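You operate a simulated robot arm through the tools that you are given. There is no shell and no other tool.

Carry out the task below with a simulated robot arm. There is one attempt and no reset: what you move stays moved.

## Task
Add one pump of saffron syrup to the jar, then blend it frothy with the lid on.
Fine: full pump strokes; leave the dial at HIGH; switch the blender off. Set down upright: blender jar.

Only the result counts: the job must be done as asked and must still hold three seconds after the hand-in. Knocking over, shifting, dropping, spilling or breaking anything else fails it. A push-on lid holds only when it is set on centred and level and pressed home; a screw cap is set on level and turned clockwise until tight.

## Robot
A 7-joint arm with a fingered hand, fixed in place. Base frame: the origin is on the floor under the middle of its stand, x ahead of it, y to its left, z up; the work surface is at about z = 850. Readings come in mm, rad, newtons and seconds.
It reaches about 1228 mm from its shoulder. Its first joint turns from -2.007 to 2.007 rad. Payload 5 kg.
The tool frame sits at the grasp point between the pads (the TCP): z along the fingers, y along the line on which they close. The tips reach 32 mm beyond it. The gripper opens to 160 mm; its body begins 89 mm behind the TCP. The gripper is a hand of 4 fingers: y runs from the thumb to the fingers, the wrist lies at [0, 0, -267] in the tool frame, and closing takes about 1.5 s.
Orientation is that of the tool frame in the base frame, as a unit quaternion [x, y, z, w]. With the fingers straight down and closing along the base's y, the tool's x points along the base's -x, its y along +y and its z along -z.

## Interface
- The arm moves only by the tool step_arm. Its argument "commands" is one flat list of numbers, 6 for each row, row after row: the shift along the tool's x, y, z in units of 50 mm (1.0 is 50 mm), then the turn, a rotation vector about the tool's x, y, z in units of 6 degrees (1.0 is 6 degrees). In form: [x, y, z, ax, ay, az, x, y, z, ax, ay, az, ...]. A call has 1 to 20 rows; each row shifts and turns the commanded pose from where the row before left it, along the tool's axes as they then stand. "fingers" is the gripper command, from -1 (shut) to 1 (fully open), values between in proportion, set as the call begins (left out, the last holds). A call with a number of a shift or a turn outside -1 to 1 is refused whole. A row lasts 0.2 s, in which the tool goes at most 50 mm and 0.15 rad; a call with a longer step from one row to the next is refused whole, and so is a gripper value outside its range. Where a pose cannot be reached the arm comes as near as it can. A force on the tool above 40 N (or 10 N above the force at the start of the call, whichever is more), or a blocked arm, ends the call early, and 0.2 s more pass. Each finger travels about 45 mm/s and halts on what it meets, pressing with about 25 N; the grip force reading is that of the motor and also rises with nothing between the fingers. The clock runs only during rows and for 0.2 s after the last one: add rows that do not move to give the fingers time. The reply holds the time, the measured pose of the TCP, the force on the tool along the base axes, the opening and the grip force, in the units named above and with some noise, with the torque about the TCP (base axes, N m) and any sound that the robot's microphone picked up.
- Cameras (640 x 400 px; columns grow to the right, rows downward): "scene" is fixed at [212.9, -504, 1644.7]; the picture's right is [0.67, -0.74, 0.00], its down [-0.47, -0.43, -0.77] and it looks along [0.57, 0.52, -0.64] (base axes); focal length 284 px, centre (320, 200). "wrist" rides on the gripper at [80, -4, -114] in the tool frame; the picture's right is [0.05, 1.00, 0.00], its down [-0.82, 0.04, -0.58] and it looks along [-0.58, 0.03, 0.82] (tool axes); focal length 265 px, centre (320, 200). There is no depth. A picture from a camera that has moved, and an enlarged one, comes with that camera's place and axes in the base frame and with its lens. The place of the scene camera against the robot may be out by one fixed shift of up to 12 mm in any direction.
- capture(camera): a new picture of that camera. No time passes.
- slide_trunk(by): slides the trunk up (or, below 0, down) by that many mm; the arm rides with it, the base frame stays. It gives what a move gives, with no picture.
- hand_shape(shape): the hand has 4 fingers and takes this shape, open, in about a second: jaw (thumb against the fingers, like two jaws); tri (thumb and two fingers); tip (a fingertip pinch); poke (one finger out to press); point (the index stretched); flat (the hand flat); cup (the hand cupped); fist (a fist). The gripper value then closes the fingers along that shape, each until it touches; the sizes above hold for jaw. It gives what a move gives, with no picture.
- enlarge(camera, box): a new picture of the part [left, top, right, bottom] of that camera's present view, enlarged. No time passes.
- hand_in(): hands the job in; it is judged then, once.

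Nothing tells you positions but the pictures and the camera data. Unless the task says otherwise, let go and move clear before handing in.

The tools are called after ">>>" as name(argument=value, ...) on one line, values as JSON. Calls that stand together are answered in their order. step_arm: Moves the arm, as the interface text tells. Its arguments: {"type":"object","properties":{"commands":{"type":"array","items":{"type":"number"}},"fingers":{"type":"number"}},"required":["commands"]} The other tools are called the same way: slide_trunk (by) moves the trunk up or down; hand_shape (shape) gives the hand a shape; capture (camera) takes a picture; enlarge (camera, box) takes an enlarged picture of a part of a camera's view; hand_in () hands the job in.

At the start:

```text
time_s: 0.0
position: [637.2, -24.8, 1329.4]
tcp_rot: [0.0, 1.0, 0.0, -0.001]
wrist_force: [0.8, 0.4, -0.2]
ft_torque: [0.0, 0.01, -0.01]
gripper_width: 159.9
grip_force: 0.0
shape: jaw
trunk travel left (down, up): [-725.0, 265.0]
```

scene: 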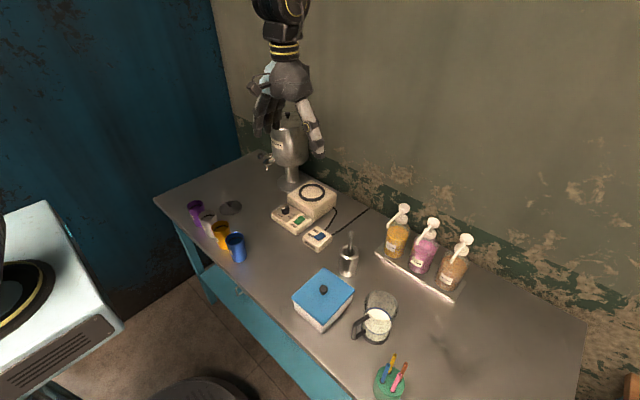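
wrist: 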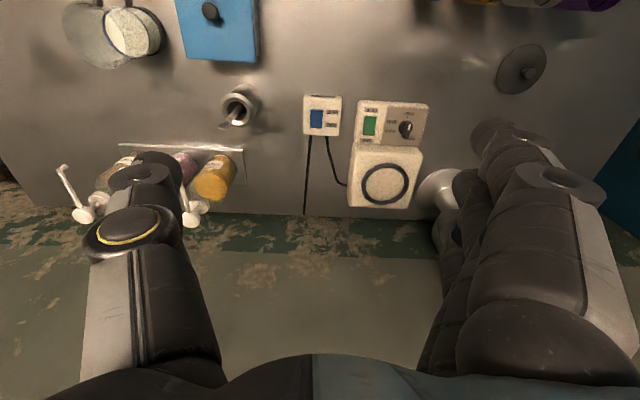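

I see a table with a blender base (with dial and green switch), a separate outlet/switch box with a blue rocker, three pump bottles in a tray, a jar with a handle, a lid on the table, cups and a box. I'll look closer before moving anything.

>>> enlarge(camera="scene", box=[240, 160, 400, 260])

>>> enlarge(camera="scene", box=[340, 190, 500, 290])

>>> enlarge(camera="scene", box=[280, 260, 440, 400])

>>> enlarge(camera="scene", box=[160, 130, 320, 270])

>>> enlarge(camera="wrist", box=[280, 60, 480, 220])

>>> enlarge(camera="wrist", box=[40, 0, 280, 150])

```text
4.00 times, centred on (320, 210) of scene
camera zoom: at [212.9, -504.0, 1644.7], right [0.67, -0.74, 0.0], down [-0.47, -0.43, -0.77], along [0.57, 0.52, -0.64], focal length 1135 px, centre (320, 160)
```

zoom: 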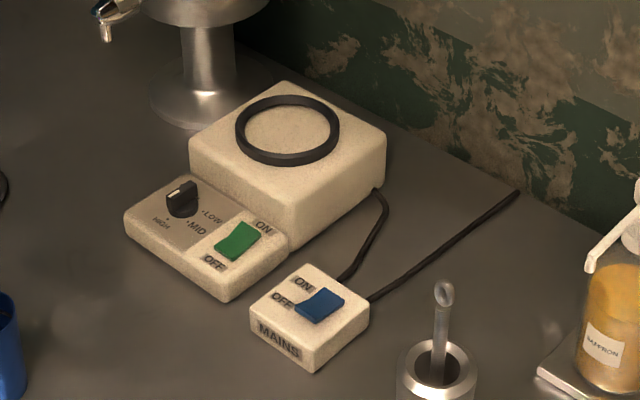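

```text
4.00 times, centred on (420, 240) of scene
camera zoom: at [212.9, -504.0, 1644.7], right [0.67, -0.74, 0.0], down [-0.47, -0.43, -0.77], along [0.57, 0.52, -0.64], focal length 1135 px, centre (-80, 40)
```

zoom: 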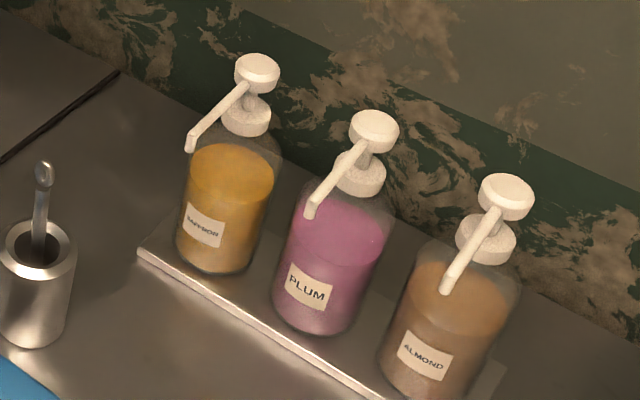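

```text
2.86 times, centred on (360, 330) of scene
camera zoom: at [212.9, -504.0, 1644.7], right [0.67, -0.74, 0.0], down [-0.47, -0.43, -0.77], along [0.57, 0.52, -0.64], focal length 810 px, centre (206, -171)
```

zoom: 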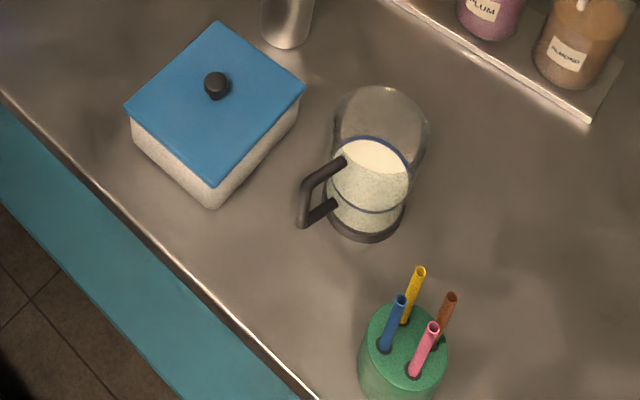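

```text
2.86 times, centred on (240, 200) of scene
camera zoom: at [212.9, -504.0, 1644.7], right [0.67, -0.74, 0.0], down [-0.47, -0.43, -0.77], along [0.57, 0.52, -0.64], focal length 810 px, centre (549, 200)
```

zoom: 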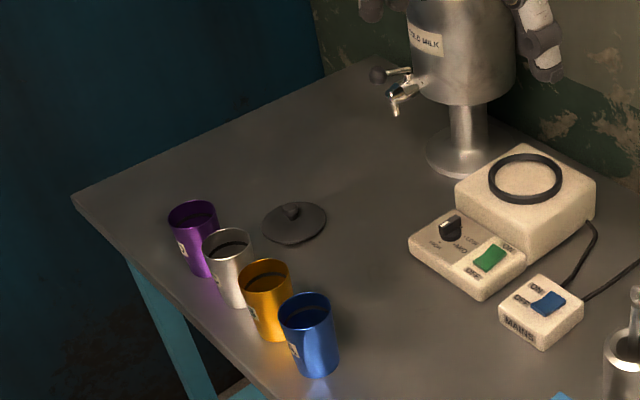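

```text
2.50 times, centred on (380, 140) of wrist
camera zoom: at [556.8, -29.3, 1444.0], right [-0.05, 1.0, 0.0], down [0.82, 0.04, 0.58], along [0.58, 0.03, -0.82], focal length 664 px, centre (170, 350)
```

zoom: 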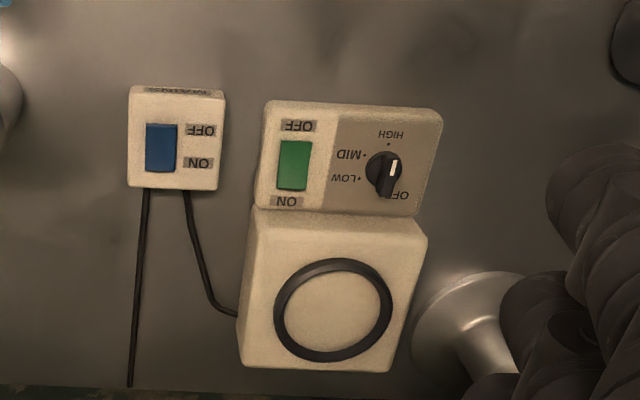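

```text
2.67 times, centred on (160, 75) of wrist
camera zoom: at [556.8, -29.3, 1444.0], right [-0.05, 1.0, 0.0], down [0.82, 0.04, 0.58], along [0.58, 0.03, -0.82], focal length 708 px, centre (747, 533)
```

zoom: 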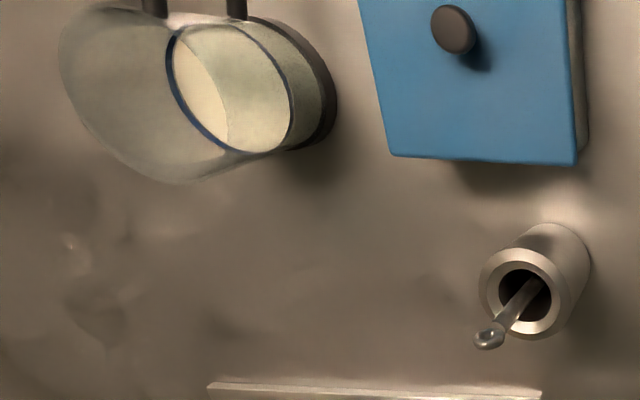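

The saffron bottle is the left one in the tray, near (865, -255). The jar is near (586, -375) with its handle towards the robot, the lid near (628, 380), and the blender base near (868, 135). I'll move the wrist camera closer to the jar to measure it.

>>> step_arm(commands=[0.394, -0.69, 0.3, 0, 0, 0, 0.394, -0.69, 0.3, 0, 0, 0, 0.394, -0.69, 0.3, 0, 0, 0, 0.394, -0.69, 0.3, 0, 0, 0, 0.394, -0.69, 0.3, 0, 0, 0, 0.394, -0.69, 0.3, 0, 0, 0, 0.394, -0.69, 0.3, 0, 0, 0, 0.394, -0.69, 0.3, 0, 0, 0, 0.394, -0.69, 0.3, 0, 0, 0, 0.394, -0.69, 0.3, 0, 0, 0, 0, 0, 0, 0, 0, 0, 0, 0, 0, 0, 0, 0])

>>> capture(camera="wrist")

>>> capture(camera="scene")

```text
time_s: 2.6
position: [439.2, -370.4, 1177.9]
tcp_rot: [0.0, 1.0, 0.0, 0.0]
wrist_force: [-0.3, -0.5, -0.2]
ft_torque: [0.03, 0.0, 0.05]
gripper_width: 159.9
grip_force: 0.1
shape: jaw
trunk travel left (down, up): [-725.0, 265.0]
```

```text
taken
camera wrist: at [358.1, -376.5, 1292.3], right [-0.05, 1.0, 0.0], down [0.82, 0.04, 0.58], along [0.58, 0.03, -0.82], focal length 265 px, centre (320, 200)
```

wrist: 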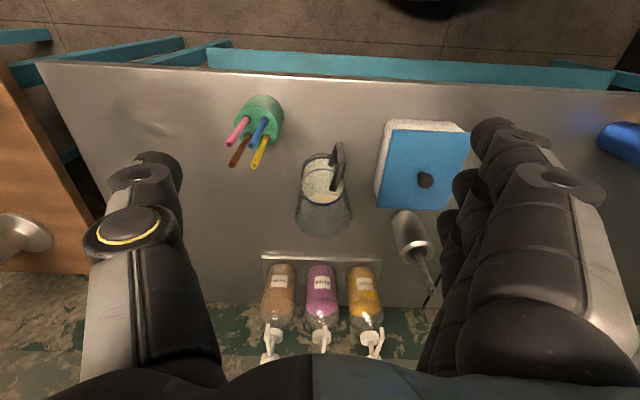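

```text
taken
```

scene: 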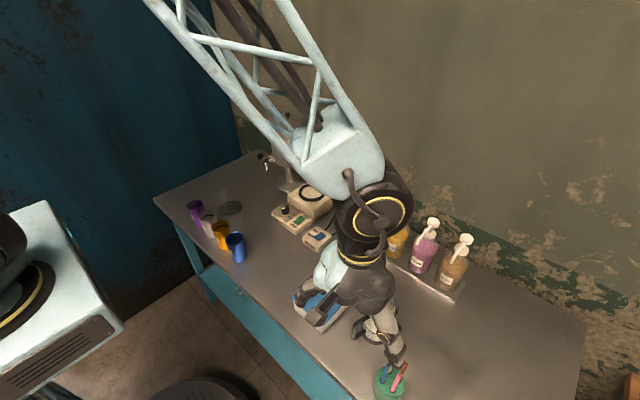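

>>> enlarge(camera="wrist", box=[240, 120, 400, 250])

>>> enlarge(camera="wrist", box=[240, 230, 440, 370])

```text
3.08 times, centred on (320, 185) of wrist
camera zoom: at [358.1, -376.5, 1292.3], right [-0.05, 1.0, 0.0], down [0.82, 0.04, 0.58], along [0.58, 0.03, -0.82], focal length 817 px, centre (320, 246)
```

zoom: 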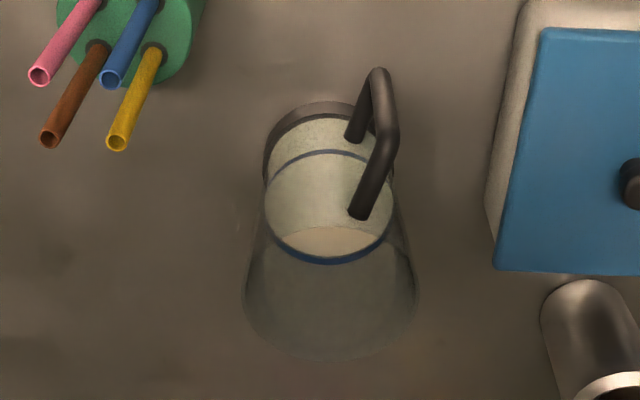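

```text
2.86 times, centred on (340, 300) of wrist
camera zoom: at [358.1, -376.5, 1292.3], right [-0.05, 1.0, 0.0], down [0.82, 0.04, 0.58], along [0.58, 0.03, -0.82], focal length 758 px, centre (263, -86)
```

zoom: 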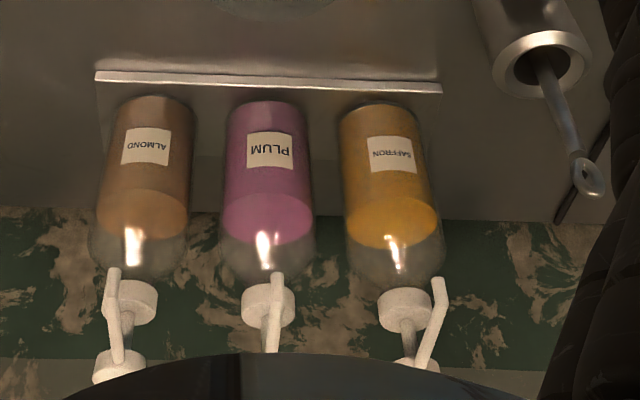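

The jar axis is near (607, -359) with its rim around z 985, and its handle points towards the robot and slightly to +y. Next I'll move and tilt the hand so the wrist camera sees the pumps more from the front.

>>> step_arm(commands=[-0.644, 0.46, 0.152, 0, 0, 0, -0.644, 0.46, 0.152, 0, 0, 0, -0.644, 0.46, 0.152, 0, 0, 0, -0.644, 0.46, 0.152, 0, 0, 0, -0.644, 0.46, 0.152, 0, 0, 0, 0, 0, 0, 0, -0.972, 0, 0, 0, 0, 0, -0.972, 0, 0, 0, 0, 0, -0.972, 0, 0, 0, 0, 0, -0.972, 0, 0, 0, 0, 0, -0.972, 0, 0, 0, 0, 0, -0.972, 0, 0, 0, 0, 0, 0, 0, 0, 0, 0, 0, 0, 0])

>>> capture(camera="wrist")

>>> capture(camera="scene")

```text
time_s: 5.4
position: [602.4, -255.0, 1140.0]
tcp_rot: [0.001, 0.954, 0.0, 0.301]
wrist_force: [0.2, 0.3, -1.2]
ft_torque: [-0.03, 0.02, 0.01]
gripper_width: 160.0
grip_force: 0.2
shape: jaw
trunk travel left (down, up): [-725.0, 265.0]
```

```text
taken
camera wrist: at [470.8, -259.6, 1189.0], right [-0.04, 1.0, -0.03], down [0.34, 0.04, 0.94], along [0.94, 0.03, -0.34], focal length 265 px, centre (320, 200)
```

wrist: 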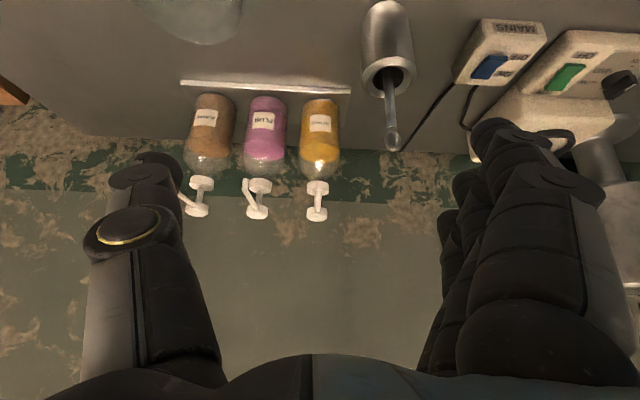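

```text
taken
```

scene: 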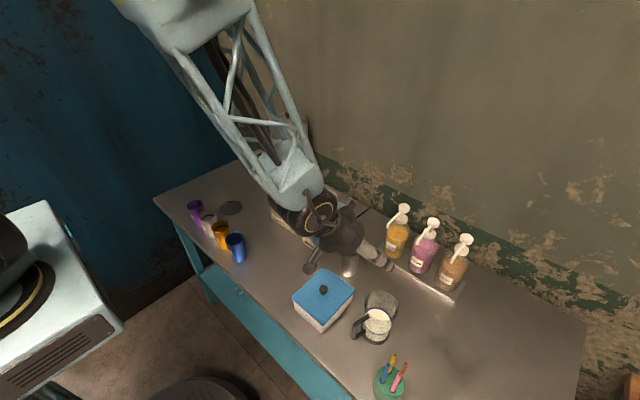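

>>> enlarge(camera="wrist", box=[170, 70, 370, 230])

>>> enlarge(camera="wrist", box=[280, 80, 360, 230])

>>> enlarge(camera="scene", box=[370, 190, 480, 300])

```text
2.50 times, centred on (270, 150) of wrist
camera zoom: at [470.8, -259.6, 1189.0], right [-0.04, 1.0, -0.03], down [0.34, 0.04, 0.94], along [0.94, 0.03, -0.34], focal length 664 px, centre (445, 325)
```

zoom: 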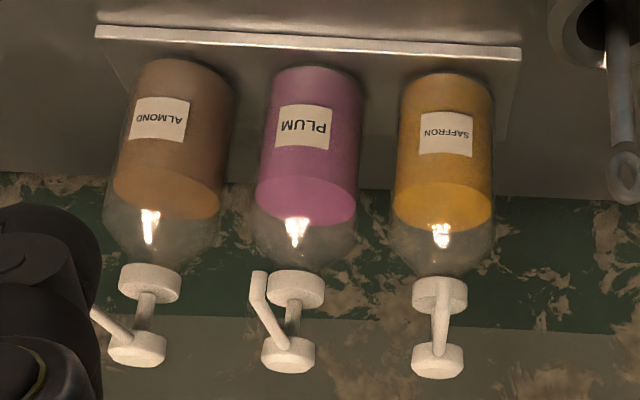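

```text
2.67 times, centred on (320, 155) of wrist
camera zoom: at [470.8, -259.6, 1189.0], right [-0.04, 1.0, -0.03], down [0.34, 0.04, 0.94], along [0.94, 0.03, -0.34], focal length 708 px, centre (320, 320)
```

zoom: 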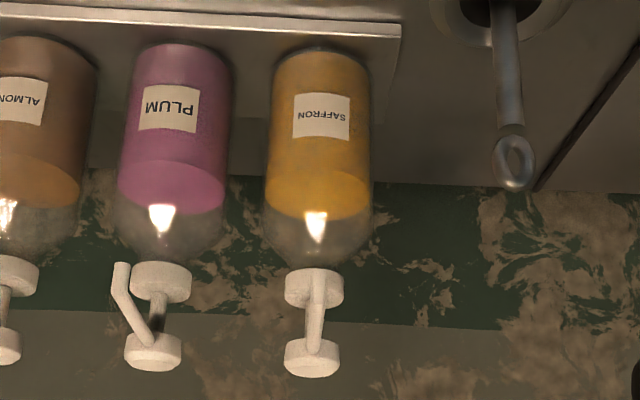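

```text
3.64 times, centred on (425, 245) of scene
camera zoom: at [212.9, -504.0, 1644.7], right [0.67, -0.74, 0.0], down [-0.47, -0.43, -0.77], along [0.57, 0.52, -0.64], focal length 1031 px, centre (-62, 36)
```

zoom: 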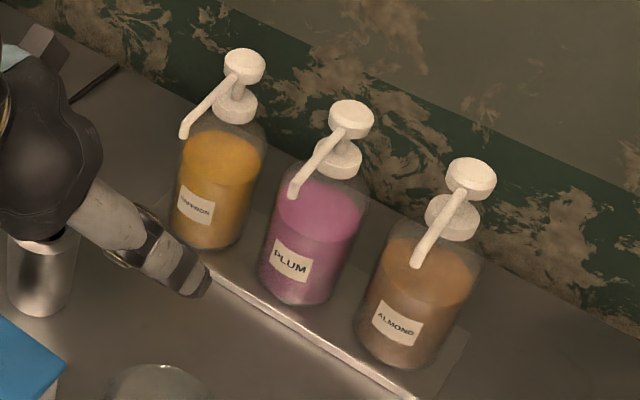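

The saffron pump head is near (878, -251) with its top at about z 1071, and the spout tip is near (787, -251, 1048). A metal pot with a spoon stands near (705, -178), so I must keep the hand clear of it. I'll look at the jar handle more closely next.

>>> step_arm(commands=[0, 0, 0, 0, 0.833, 0, 0, 0, 0, 0, 0.833, 0, 0.774, -0.425, -0.14, 0, 0, 0, 0.774, -0.425, -0.14, 0, 0, 0, 0.774, -0.425, -0.14, 0, 0, 0, 0.774, -0.425, -0.14, 0, 0, 0, 0, 0, 0, 0, 0, 0, 0, 0, 0, 0, 0, 0])

>>> capture(camera="wrist")

>>> enlarge(camera="wrist", box=[230, 60, 430, 220])

```text
time_s: 7.2
position: [452.3, -342.2, 1100.0]
tcp_rot: [-0.001, 0.976, 0.001, 0.217]
wrist_force: [-0.3, -0.6, -0.5]
ft_torque: [0.0, -0.04, -0.02]
gripper_width: 159.7
grip_force: 0.1
shape: jaw
trunk travel left (down, up): [-725.0, 265.0]
```

```text
taken
camera wrist: at [329.8, -346.6, 1170.2], right [-0.05, 1.0, -0.02], down [0.5, 0.04, 0.87], along [0.87, 0.03, -0.5], focal length 265 px, centre (320, 200)
```

wrist: 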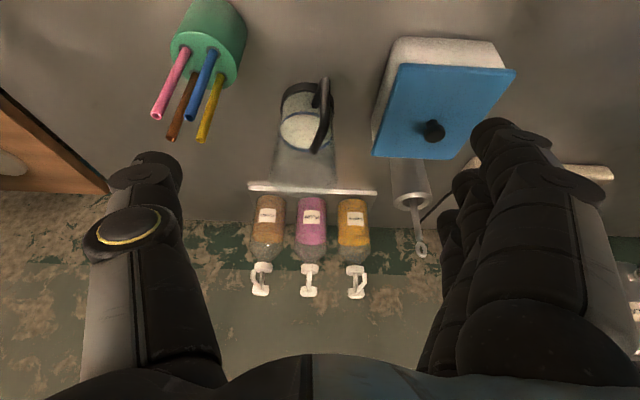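

```text
2.50 times, centred on (330, 140) of wrist
camera zoom: at [329.8, -346.6, 1170.2], right [-0.05, 1.0, -0.02], down [0.5, 0.04, 0.87], along [0.87, 0.03, -0.5], focal length 664 px, centre (295, 350)
```

zoom: 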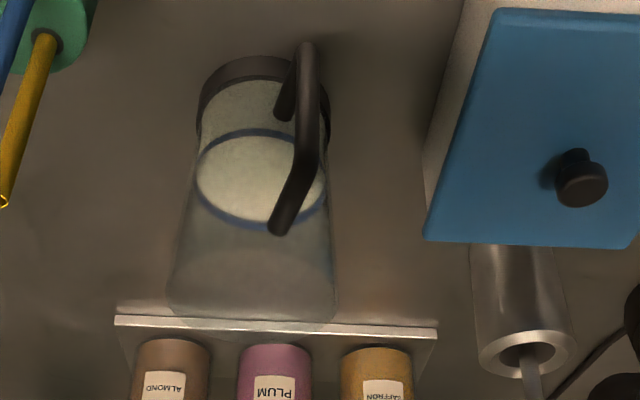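

The jar measures about 86 mm across the mouth and 80 mm at the base, with its axis at (607, -359) and rim at z about 976. The handle bar is near (535, -336, 895–949). I'll pitch the hand to 45° above the jar, partly opened, so it clears the box and the straws.

>>> step_arm(commands=[0, 0, 0, 0, -0.833, 0, 0, 0, 0, 0, -0.833, 0, 0, 0, 0, 0, -0.833, 0, 0, 0, 0, 0, -0.833, 0, -0.441, -0.084, 0.653, 0, 0, 0, -0.441, -0.084, 0.653, 0, 0, 0, -0.441, -0.084, 0.653, 0, 0, 0, -0.441, -0.084, 0.653, 0, 0, 0, 0, 0, 0, 0, 0, 0, 0, 0, 0, 0, 0, 0], fingers=0.44)

>>> capture(camera="wrist")

>>> capture(camera="scene")

```text
time_s: 9.4
position: [606.4, -355.4, 1068.8]
tcp_rot: [0.0, 0.924, 0.0, 0.382]
wrist_force: [-0.1, -0.7, 0.6]
ft_torque: [0.01, -0.02, -0.03]
gripper_width: 115.5
grip_force: 0.1
shape: jaw
trunk travel left (down, up): [-725.0, 265.0]
```

```text
taken
camera wrist: at [467.8, -359.8, 1093.8], right [-0.04, 1.0, -0.04], down [0.17, 0.04, 0.98], along [0.98, 0.03, -0.17], focal length 265 px, centre (320, 200)
```

wrist: 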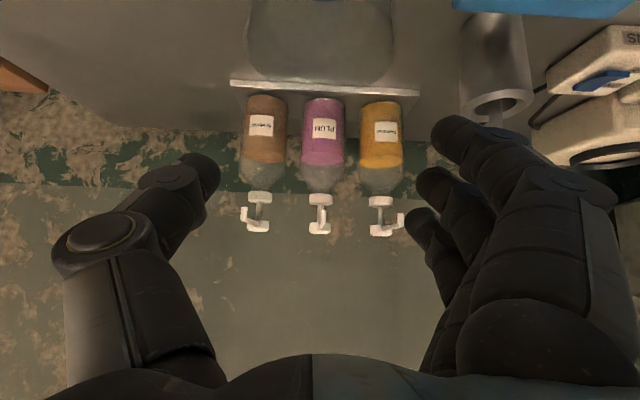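

```text
taken
```

scene: 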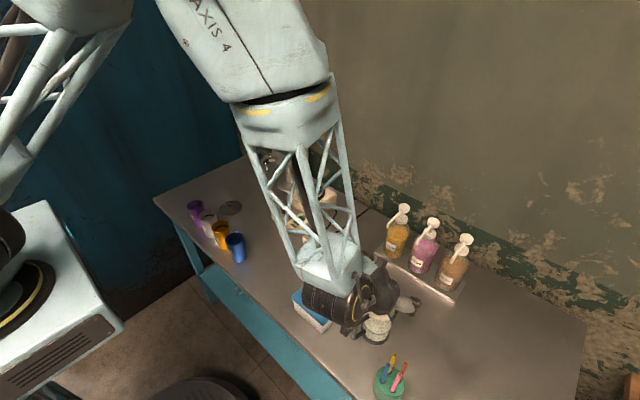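

The hand is above the jar with about 115 mm of opening. I'll yaw it 6° to gain clearance from the box, descend part-way, and check.

>>> step_arm(commands=[0, -0.07, 0, -0.707, 0, -0.707, 0.5, 0, 0.5, 0, 0, 0, 0.5, 0, 0.5, 0, 0, 0, 0.4, 0, 0.4, 0, 0, 0, 0, 0, 0, 0, 0, 0, 0, 0, 0, 0, 0, 0])

>>> capture(camera="wrist")

>>> enlarge(camera="scene", box=[280, 240, 440, 400])

```text
time_s: 10.8
position: [606.6, -359.7, 970.8]
tcp_rot: [-0.048, 0.923, 0.02, 0.382]
wrist_force: [-0.5, 0.1, -0.1]
ft_torque: [-0.01, -0.01, -0.02]
gripper_width: 115.4
grip_force: 0.1
shape: jaw
trunk travel left (down, up): [-725.0, 265.0]
```

```text
taken
camera wrist: at [469.4, -379.0, 995.7], right [-0.14, 0.99, -0.04], down [0.16, 0.06, 0.98], along [0.98, 0.13, -0.17], focal length 265 px, centre (320, 200)
```

wrist: 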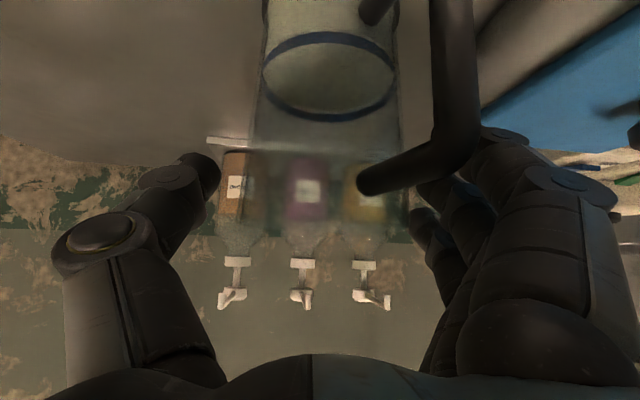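

```text
2.50 times, centred on (360, 320) of scene
camera zoom: at [212.9, -504.0, 1644.7], right [0.67, -0.74, 0.0], down [-0.47, -0.43, -0.77], along [0.57, 0.52, -0.64], focal length 709 px, centre (220, -100)
```

zoom: 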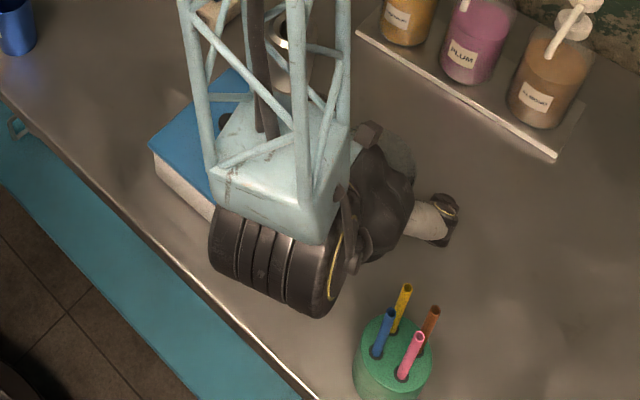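

The handle looks close to the finger side, so I'll yaw back to about -3° to centre it between thumb and fingers. Then I'll descend to z of about 928.

>>> step_arm(commands=[0, 0, 0, 0.53, 0, 0.53, 0, 0, 0, 0.53, 0, 0.53, 0, 0, 0, 0, 0, 0, 0.3, 0, 0.3, 0, 0, 0, 0.3, 0, 0.3, 0, 0, 0, 0, 0, 0, 0, 0, 0, 0, 0, 0, 0, 0, 0])

>>> capture(camera="wrist")

>>> enlarge(camera="scene", box=[280, 240, 440, 400])

```text
time_s: 12.4
position: [604.7, -358.1, 928.6]
tcp_rot: [0.025, 0.924, -0.011, 0.383]
wrist_force: [0.2, 0.2, -0.2]
ft_torque: [0.01, -0.02, 0.04]
gripper_width: 115.4
grip_force: 0.0
shape: jaw
trunk travel left (down, up): [-725.0, 265.0]
```

```text
taken
camera wrist: at [467.7, -356.1, 953.9], right [0.01, 1.0, -0.04], down [0.17, 0.03, 0.98], along [0.99, -0.02, -0.17], focal length 265 px, centre (320, 200)
```

wrist: 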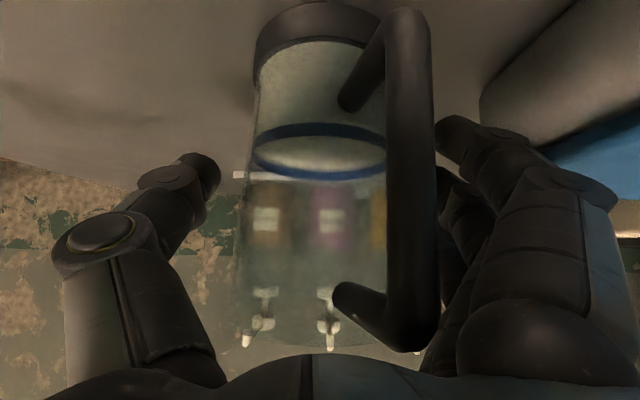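

```text
2.50 times, centred on (360, 320) of scene
camera zoom: at [212.9, -504.0, 1644.7], right [0.67, -0.74, 0.0], down [-0.47, -0.43, -0.77], along [0.57, 0.52, -0.64], focal length 709 px, centre (220, -100)
```

zoom: 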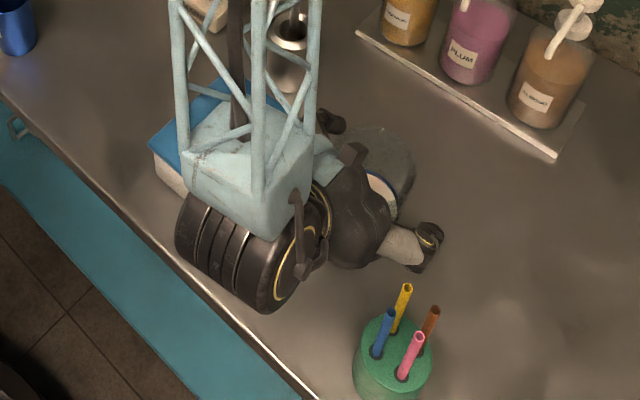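

The jar is centred between the thumb and fingers, with the handle inside the palm space. Closing the grip now.

>>> step_arm(commands=[0, 0, 0, 0, 0, 0, 0, 0, 0, 0, 0, 0, 0, 0, 0, 0, 0, 0, 0, 0, 0, 0, 0, 0, 0, 0, 0, 0, 0, 0, 0, 0, 0, 0, 0, 0, 0, 0, 0, 0, 0, 0, 0, 0, 0, 0, 0, 0], fingers=-1)

>>> capture(camera="wrist")

```text
time_s: 14.2
position: [605.8, -357.7, 929.9]
tcp_rot: [0.024, 0.923, -0.01, 0.383]
wrist_force: [0.0, 1.6, -0.7]
ft_torque: [0.07, 0.03, -0.03]
gripper_width: 66.3
grip_force: 24.9
shape: jaw
trunk travel left (down, up): [-725.0, 265.0]
```

```text
taken
camera wrist: at [467.7, -356.1, 954.0], right [0.01, 1.0, -0.04], down [0.17, 0.03, 0.98], along [0.99, -0.02, -0.17], focal length 265 px, centre (320, 200)
```

wrist: 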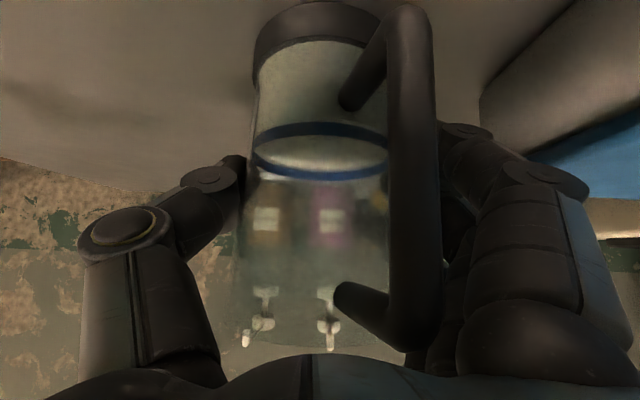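

Grip made at 66 mm and the jar did not move. I'll lift slightly and check that it holds.

>>> step_arm(commands=[-0.1, 0, -0.1, 0, 0, 0, -0.2, 0, -0.2, 0, 0, 0, -0.2, 0, -0.2, 0, 0, 0, 0, 0, 0, 0, 0, 0, 0, 0, 0, 0, 0, 0])

>>> capture(camera="wrist")

>>> enlarge(camera="scene", box=[280, 240, 440, 400])

```text
time_s: 15.4
position: [603.3, -358.3, 966.2]
tcp_rot: [0.024, 0.923, -0.01, 0.383]
wrist_force: [0.4, -0.5, -3.9]
ft_torque: [0.03, -0.07, 0.02]
gripper_width: 65.9
grip_force: 24.5
shape: jaw
trunk travel left (down, up): [-725.0, 265.0]
```

```text
taken
camera wrist: at [466.1, -356.3, 990.6], right [0.01, 1.0, -0.04], down [0.17, 0.03, 0.98], along [0.99, -0.02, -0.17], focal length 265 px, centre (320, 200)
```

wrist: 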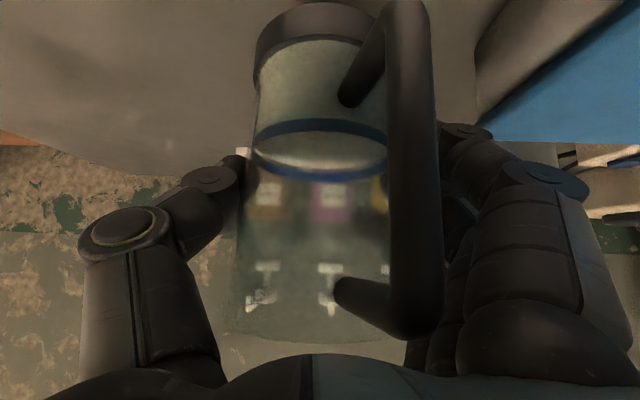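

```text
2.50 times, centred on (360, 320) of scene
camera zoom: at [212.9, -504.0, 1644.7], right [0.67, -0.74, 0.0], down [-0.47, -0.43, -0.77], along [0.57, 0.52, -0.64], focal length 709 px, centre (220, -100)
```

zoom: 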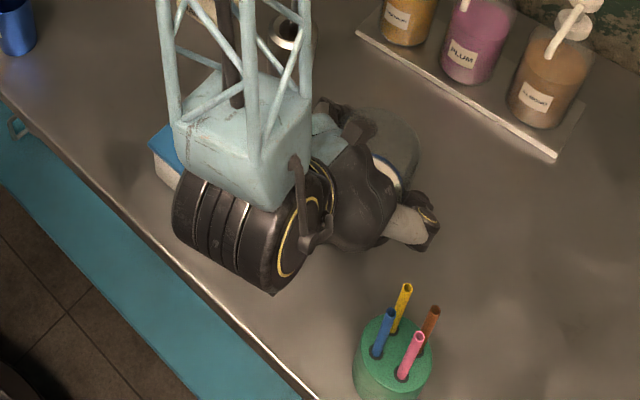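

The jar is held firmly and level, and the wrist feels about 4 N. I'll carry it +x away from the box and straws. Then I'll yaw the hand to about +50° so the fingers clear the pot with the spoon.

>>> step_arm(commands=[-0.339, 0.025, 0.339, 0, 0, 0, -0.339, 0.025, 0.339, 0, 0, 0, -0.339, 0.025, 0.339, 0, 0, 0, -0.339, 0.025, 0.339, 0, 0, 0, 0, 0, 0, 0, 0, 0, 0, 0, 0, -0.694, 0, -0.694, 0, 0, 0, -0.694, 0, -0.694, 0, 0, 0, -0.694, 0, -0.694, 0, 0, 0, -0.694, 0, -0.694, 0, 0, 0, -0.694, 0, -0.694, 0, 0, 0, -0.694, 0, -0.694, 0, 0, 0, -0.694, 0, -0.694, 0, 0, 0, -0.694, 0, -0.694, 0, 0, 0, -0.694, 0, -0.694, 0, 0, 0, 0, 0, 0, 0, 0, 0, 0, 0, 0])

>>> capture(camera="wrist")

>>> capture(camera="scene")

```text
time_s: 18.8
position: [702.1, -360.0, 965.1]
tcp_rot: [-0.391, 0.837, 0.162, 0.346]
wrist_force: [-0.8, -0.5, -3.2]
ft_torque: [0.01, 0.02, 0.0]
gripper_width: 65.3
grip_force: 24.6
shape: jaw
trunk travel left (down, up): [-725.0, 265.0]
```

```text
taken
camera wrist: at [615.9, -468.4, 989.3], right [-0.79, 0.61, -0.04], down [0.08, 0.16, 0.98], along [0.61, 0.77, -0.17], focal length 265 px, centre (320, 200)
```

wrist: 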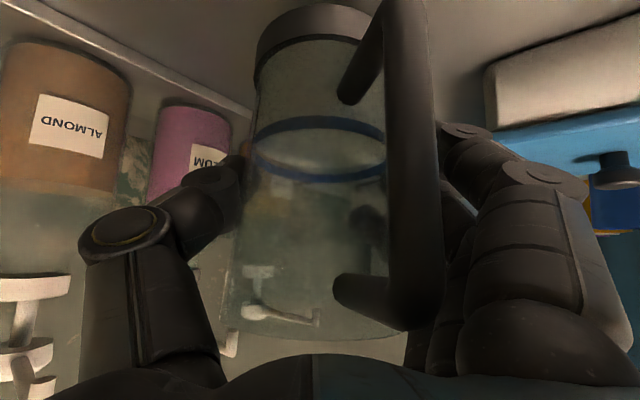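

```text
taken
```

scene: 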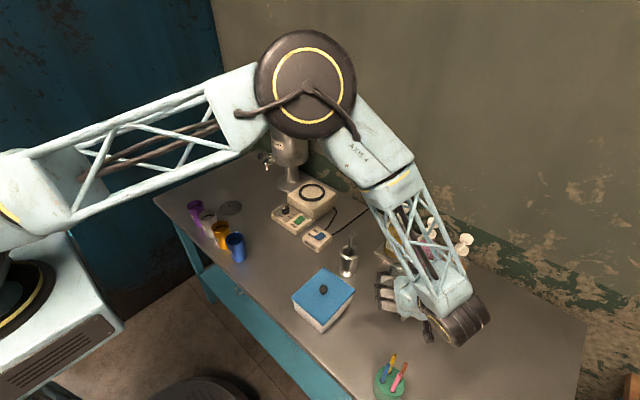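

>>> enlarge(camera="scene", box=[340, 180, 500, 360])

```text
2.22 times, centred on (420, 270) of scene
camera zoom: at [212.9, -504.0, 1644.7], right [0.67, -0.74, 0.0], down [-0.47, -0.43, -0.77], along [0.57, 0.52, -0.64], focal length 630 px, centre (98, 44)
```

zoom: 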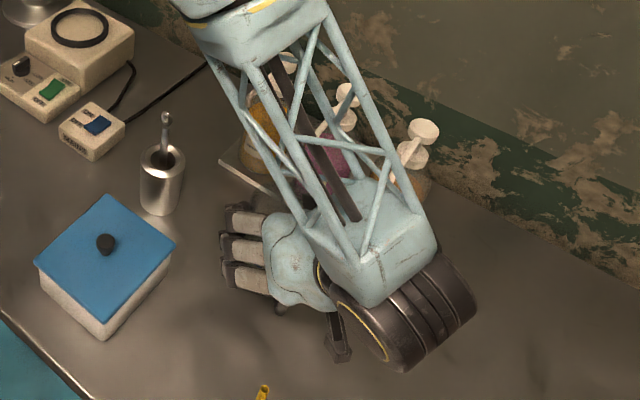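

The arm is well clear of the pumps. I'll lower the jar to about 8 mm above the table, then bring it in under the saffron spout, stopping part-way to check.

>>> step_arm(commands=[0.198, 0, 0.198, 0, 0, 0, 0.198, 0, 0.198, 0, 0, 0, -0.323, 0.0384, 0.323, 0, 0, 0, -0.323, 0.0384, 0.323, 0, 0, 0, -0.323, 0.0384, 0.323, 0, 0, 0, 0, 0, 0, 0, 0, 0, 0, 0, 0, 0, 0, 0])

>>> capture(camera="wrist")

>>> enlarge(camera="scene", box=[320, 160, 480, 320])

```text
time_s: 20.4
position: [740.8, -304.1, 935.4]
tcp_rot: [-0.39, 0.838, 0.161, 0.347]
wrist_force: [-0.9, -0.2, -3.8]
ft_torque: [0.02, 0.0, -0.02]
gripper_width: 65.6
grip_force: 24.9
shape: jaw
trunk travel left (down, up): [-725.0, 265.0]
```

```text
taken
camera wrist: at [655.8, -412.5, 960.6], right [-0.79, 0.61, -0.04], down [0.08, 0.16, 0.98], along [0.61, 0.77, -0.17], focal length 265 px, centre (320, 200)
```

wrist: 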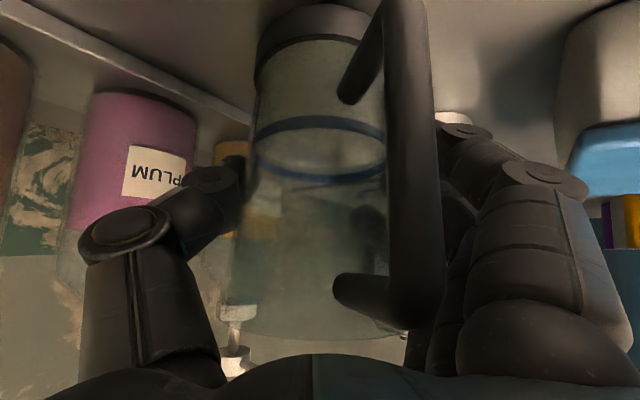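

```text
2.50 times, centred on (400, 240) of scene
camera zoom: at [212.9, -504.0, 1644.7], right [0.67, -0.74, 0.0], down [-0.47, -0.43, -0.77], along [0.57, 0.52, -0.64], focal length 709 px, centre (120, 100)
```

zoom: 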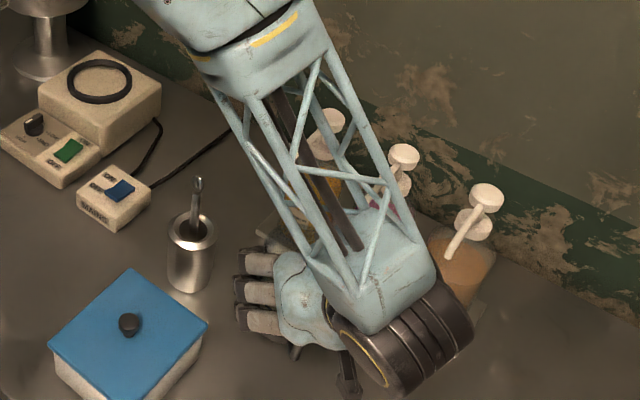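

Clearances look as computed. I'll finish the move under the spout, still about 6 mm above the table.

>>> step_arm(commands=[-0.323, 0.0384, 0.323, 0, 0, 0, -0.323, 0.0384, 0.323, 0, 0, 0, 0, 0, 0, 0, 0, 0, 0, 0, 0, 0, 0, 0])

>>> capture(camera="wrist")

>>> enlarge(camera="scene", box=[320, 160, 480, 320])

```text
time_s: 21.4
position: [767.9, -266.2, 936.6]
tcp_rot: [-0.39, 0.838, 0.161, 0.346]
wrist_force: [0.1, 0.4, -3.7]
ft_torque: [0.04, -0.02, 0.03]
gripper_width: 65.4
grip_force: 25.3
shape: jaw
trunk travel left (down, up): [-725.0, 265.0]
```

```text
taken
camera wrist: at [682.6, -375.0, 961.7], right [-0.79, 0.61, -0.04], down [0.08, 0.16, 0.98], along [0.61, 0.77, -0.17], focal length 265 px, centre (320, 200)
```

wrist: 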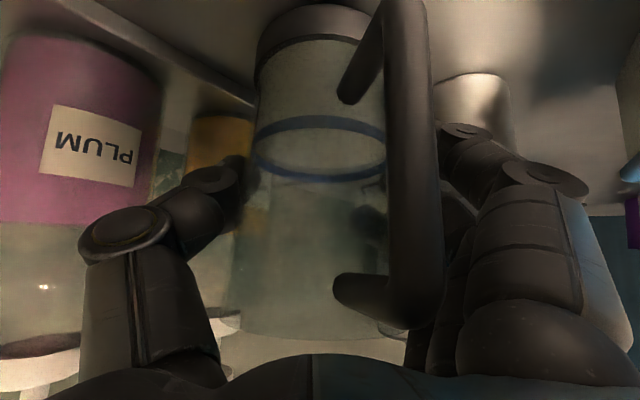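

```text
2.50 times, centred on (400, 240) of scene
camera zoom: at [212.9, -504.0, 1644.7], right [0.67, -0.74, 0.0], down [-0.47, -0.43, -0.77], along [0.57, 0.52, -0.64], focal length 709 px, centre (120, 100)
```

zoom: 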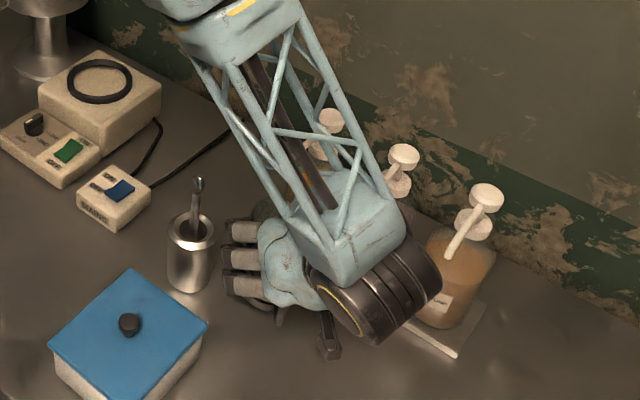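

>>> step_arm(commands=[0.04, 0, 0.04, 0, 0, 0, 0.04, 0, 0.04, 0, 0, 0, 0.02, 0, 0.02, 0, 0, 0, 0, 0, 0, 0, 0, 0])

```text
time_s: 22.4
position: [768.2, -265.8, 931.0]
tcp_rot: [-0.391, 0.837, 0.162, 0.347]
wrist_force: [1.3, 1.9, 4.1]
ft_torque: [-0.05, 0.05, 0.03]
gripper_width: 65.1
grip_force: 24.7
shape: jaw
trunk travel left (down, up): [-725.0, 265.0]
```

The jar now rests on the table, since the wrist force reversed to +4 N. I'll open the fingers only modestly, to about 97 mm, because the pot is near the finger side. Then I'll check before backing out.

>>> step_arm(commands=[0, 0, 0, 0, 0, 0, 0, 0, 0, 0, 0, 0, 0, 0, 0, 0, 0, 0, 0, 0, 0, 0, 0, 0], fingers=0.21)

>>> capture(camera="wrist")

>>> enlarge(camera="scene", box=[320, 160, 480, 320])

```text
time_s: 23.4
position: [768.0, -266.8, 930.4]
tcp_rot: [-0.39, 0.838, 0.162, 0.347]
wrist_force: [1.5, -9.3, 4.6]
ft_torque: [0.46, 0.25, 0.23]
gripper_width: 94.0
grip_force: 0.1
shape: jaw
trunk travel left (down, up): [-725.0, 265.0]
```

```text
taken
camera wrist: at [681.7, -376.4, 955.4], right [-0.79, 0.62, -0.04], down [0.08, 0.16, 0.98], along [0.61, 0.77, -0.17], focal length 265 px, centre (320, 200)
```

wrist: 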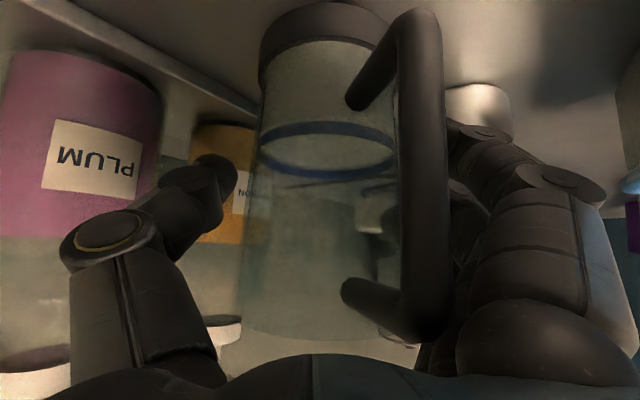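

```text
2.50 times, centred on (400, 240) of scene
camera zoom: at [212.9, -504.0, 1644.7], right [0.67, -0.74, 0.0], down [-0.47, -0.43, -0.77], along [0.57, 0.52, -0.64], focal length 709 px, centre (120, 100)
```

zoom: 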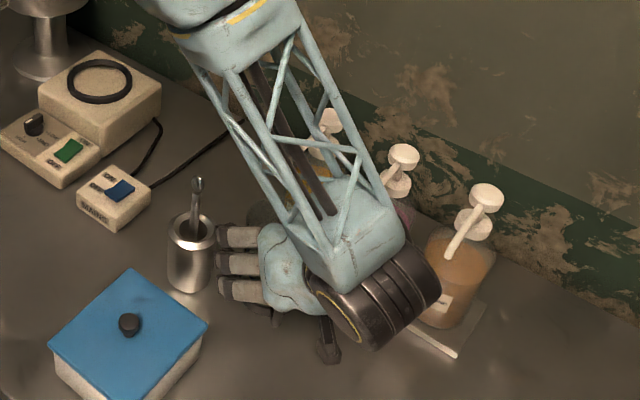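

>>> enlarge(camera="scene", box=[350, 230, 410, 290])

>>> enlarge(camera="wrist", box=[380, 60, 640, 260])

```text
6.67 times, centred on (380, 260) of scene
camera zoom: at [212.9, -504.0, 1644.7], right [0.67, -0.74, 0.0], down [-0.47, -0.43, -0.77], along [0.57, 0.52, -0.64], focal length 1891 px, centre (-80, -200)
```

zoom: 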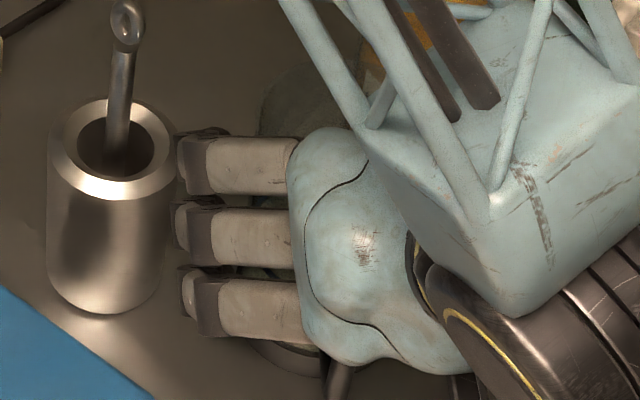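

```text
2.00 times, centred on (510, 160) of wrist
camera zoom: at [681.7, -376.4, 955.4], right [-0.79, 0.62, -0.04], down [0.08, 0.16, 0.98], along [0.61, 0.77, -0.17], focal length 531 px, centre (-60, 280)
```

zoom: 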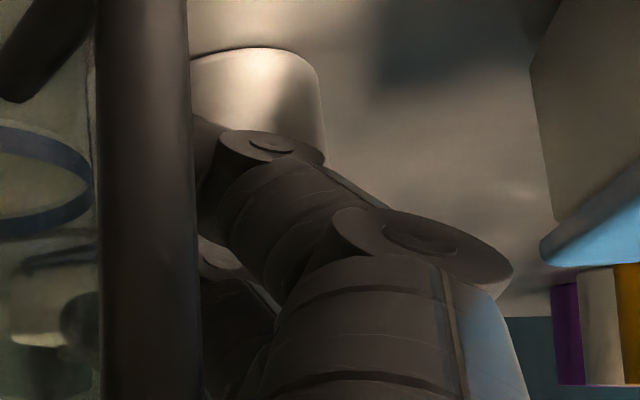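

The scene view suggests the top finger may be touching the pot, and the wrist feels about 9 N sideways. I'll shift the hand 3 mm away from the pot and re-read the force.

>>> step_arm(commands=[0, -0.06, 0, 0, 0, 0, 0, 0, 0, 0, 0, 0])

>>> enlarge(camera="scene", box=[350, 230, 410, 290])

>>> capture(camera="wrist")

```text
time_s: 24.0
position: [767.7, -268.1, 930.7]
tcp_rot: [-0.391, 0.837, 0.162, 0.346]
wrist_force: [-0.1, -7.9, 4.2]
ft_torque: [0.35, 0.1, 0.26]
gripper_width: 94.6
grip_force: 0.1
shape: jaw
trunk travel left (down, up): [-725.0, 265.0]
```

```text
6.67 times, centred on (380, 260) of scene
camera zoom: at [212.9, -504.0, 1644.7], right [0.67, -0.74, 0.0], down [-0.47, -0.43, -0.77], along [0.57, 0.52, -0.64], focal length 1891 px, centre (-80, -200)
```

zoom: 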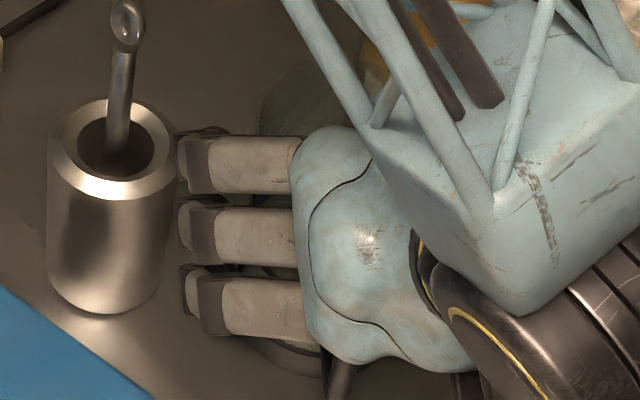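

```text
taken
camera wrist: at [683.5, -377.0, 955.1], right [-0.79, 0.61, -0.04], down [0.08, 0.16, 0.98], along [0.61, 0.77, -0.17], focal length 265 px, centre (320, 200)
```

wrist: 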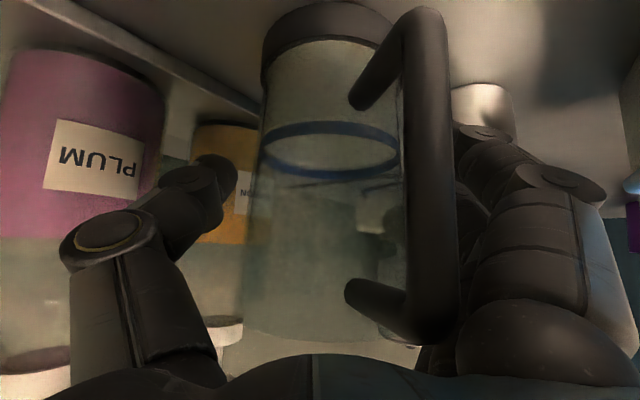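

>>> step_arm(commands=[0, 0, -0.08, 0, 0, 0, 0, 0, 0, 0, 0, 0])

>>> enlarge(camera="scene", box=[350, 230, 410, 290])

```text
time_s: 24.6
position: [767.3, -271.4, 932.6]
tcp_rot: [-0.39, 0.838, 0.162, 0.347]
wrist_force: [1.9, -2.1, 0.2]
ft_torque: [-0.01, -0.01, -0.01]
gripper_width: 95.5
grip_force: 0.0
shape: jaw
trunk travel left (down, up): [-725.0, 265.0]
```

```text
6.67 times, centred on (380, 260) of scene
camera zoom: at [212.9, -504.0, 1644.7], right [0.67, -0.74, 0.0], down [-0.47, -0.43, -0.77], along [0.57, 0.52, -0.64], focal length 1891 px, centre (-80, -200)
```

zoom: 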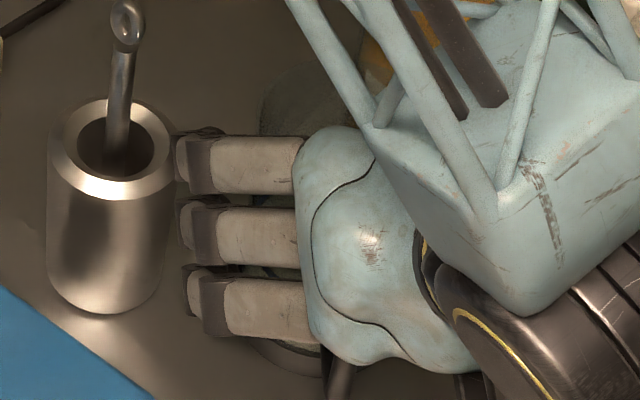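

Contact relieved and the pot has not moved. I'll continue backing out slowly along the hand axis.

>>> step_arm(commands=[0, -0.03, -0.15, 0, 0, 0, 0, 0, -0.2, 0, 0, 0, 0, 0, 0, 0, 0, 0])

>>> capture(camera="wrist")

>>> enlarge(camera="scene", box=[340, 220, 420, 300])

```text
time_s: 25.4
position: [762.2, -280.0, 946.2]
tcp_rot: [-0.392, 0.837, 0.163, 0.346]
wrist_force: [0.2, -0.1, 0.4]
ft_torque: [-0.01, 0.02, -0.01]
gripper_width: 96.4
grip_force: 0.0
shape: jaw
trunk travel left (down, up): [-725.0, 265.0]
```

```text
taken
camera wrist: at [676.0, -388.1, 970.6], right [-0.79, 0.61, -0.04], down [0.08, 0.16, 0.98], along [0.61, 0.77, -0.17], focal length 265 px, centre (320, 200)
```

wrist: 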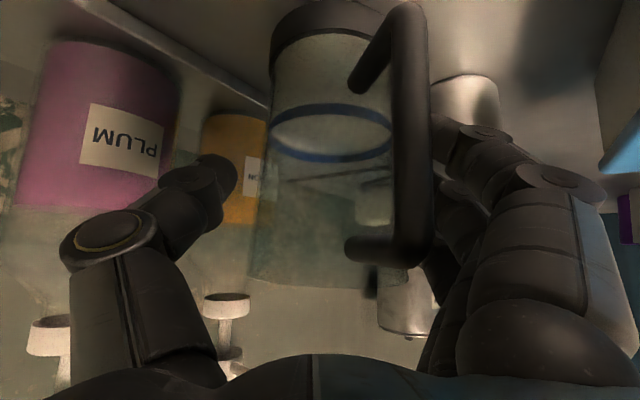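

```text
5.00 times, centred on (380, 260) of scene
camera zoom: at [212.9, -504.0, 1644.7], right [0.67, -0.74, 0.0], down [-0.47, -0.43, -0.77], along [0.57, 0.52, -0.64], focal length 1418 px, centre (20, -100)
```

zoom: 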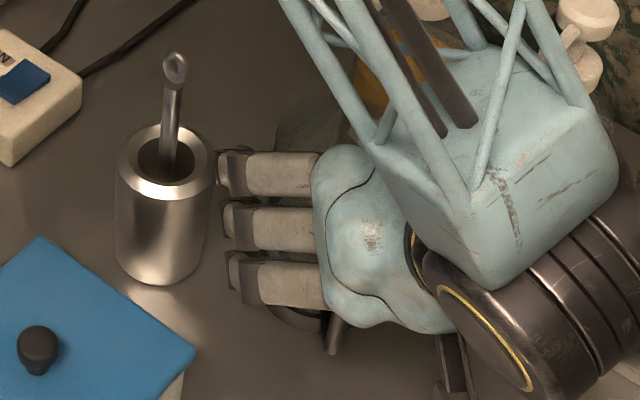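

>>> step_arm(commands=[0, 0, -0.5, 0, 0, 0, 0, 0, -0.6, 0, 0, 0, 0, 0, -0.7, 0, 0, 0, -0.5, 0, -0.7, 0, 0, 0, -0.5, 0, -0.5, 0, 0, 0, -0.5, 0, -0.5, 0, 0, 0, -0.5, 0, -0.5, 0, 0, 0, 0, 0, 0, 0, 0, 0])

>>> capture(camera="wrist")

>>> capture(camera="scene")

```text
time_s: 27.2
position: [716.1, -335.4, 1158.4]
tcp_rot: [-0.39, 0.837, 0.162, 0.347]
wrist_force: [0.0, 0.3, -0.1]
ft_torque: [0.03, -0.02, 0.01]
gripper_width: 96.6
grip_force: 0.2
shape: jaw
trunk travel left (down, up): [-725.0, 265.0]
```

```text
taken
camera wrist: at [630.3, -443.8, 1181.9], right [-0.79, 0.61, -0.04], down [0.08, 0.16, 0.98], along [0.61, 0.77, -0.17], focal length 265 px, centre (320, 200)
```

wrist: 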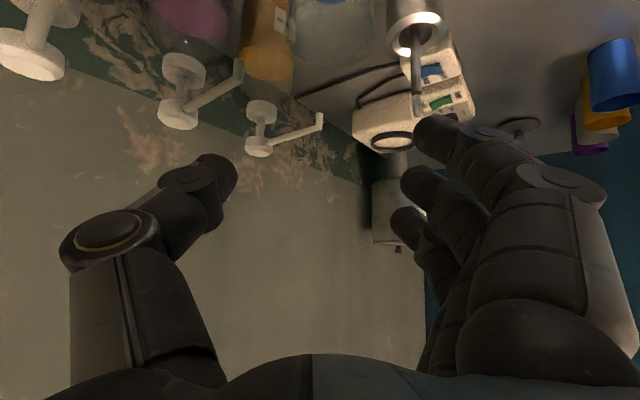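

```text
taken
```

scene: 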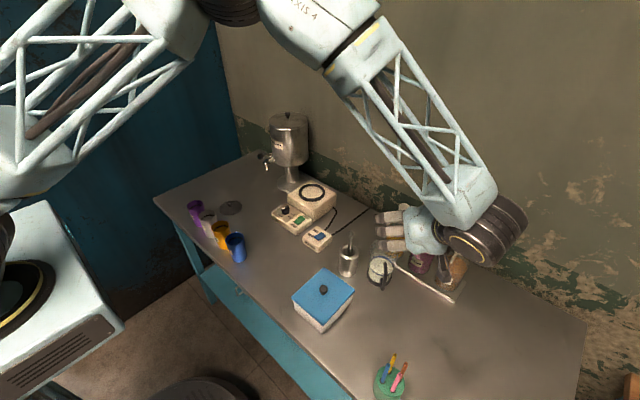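

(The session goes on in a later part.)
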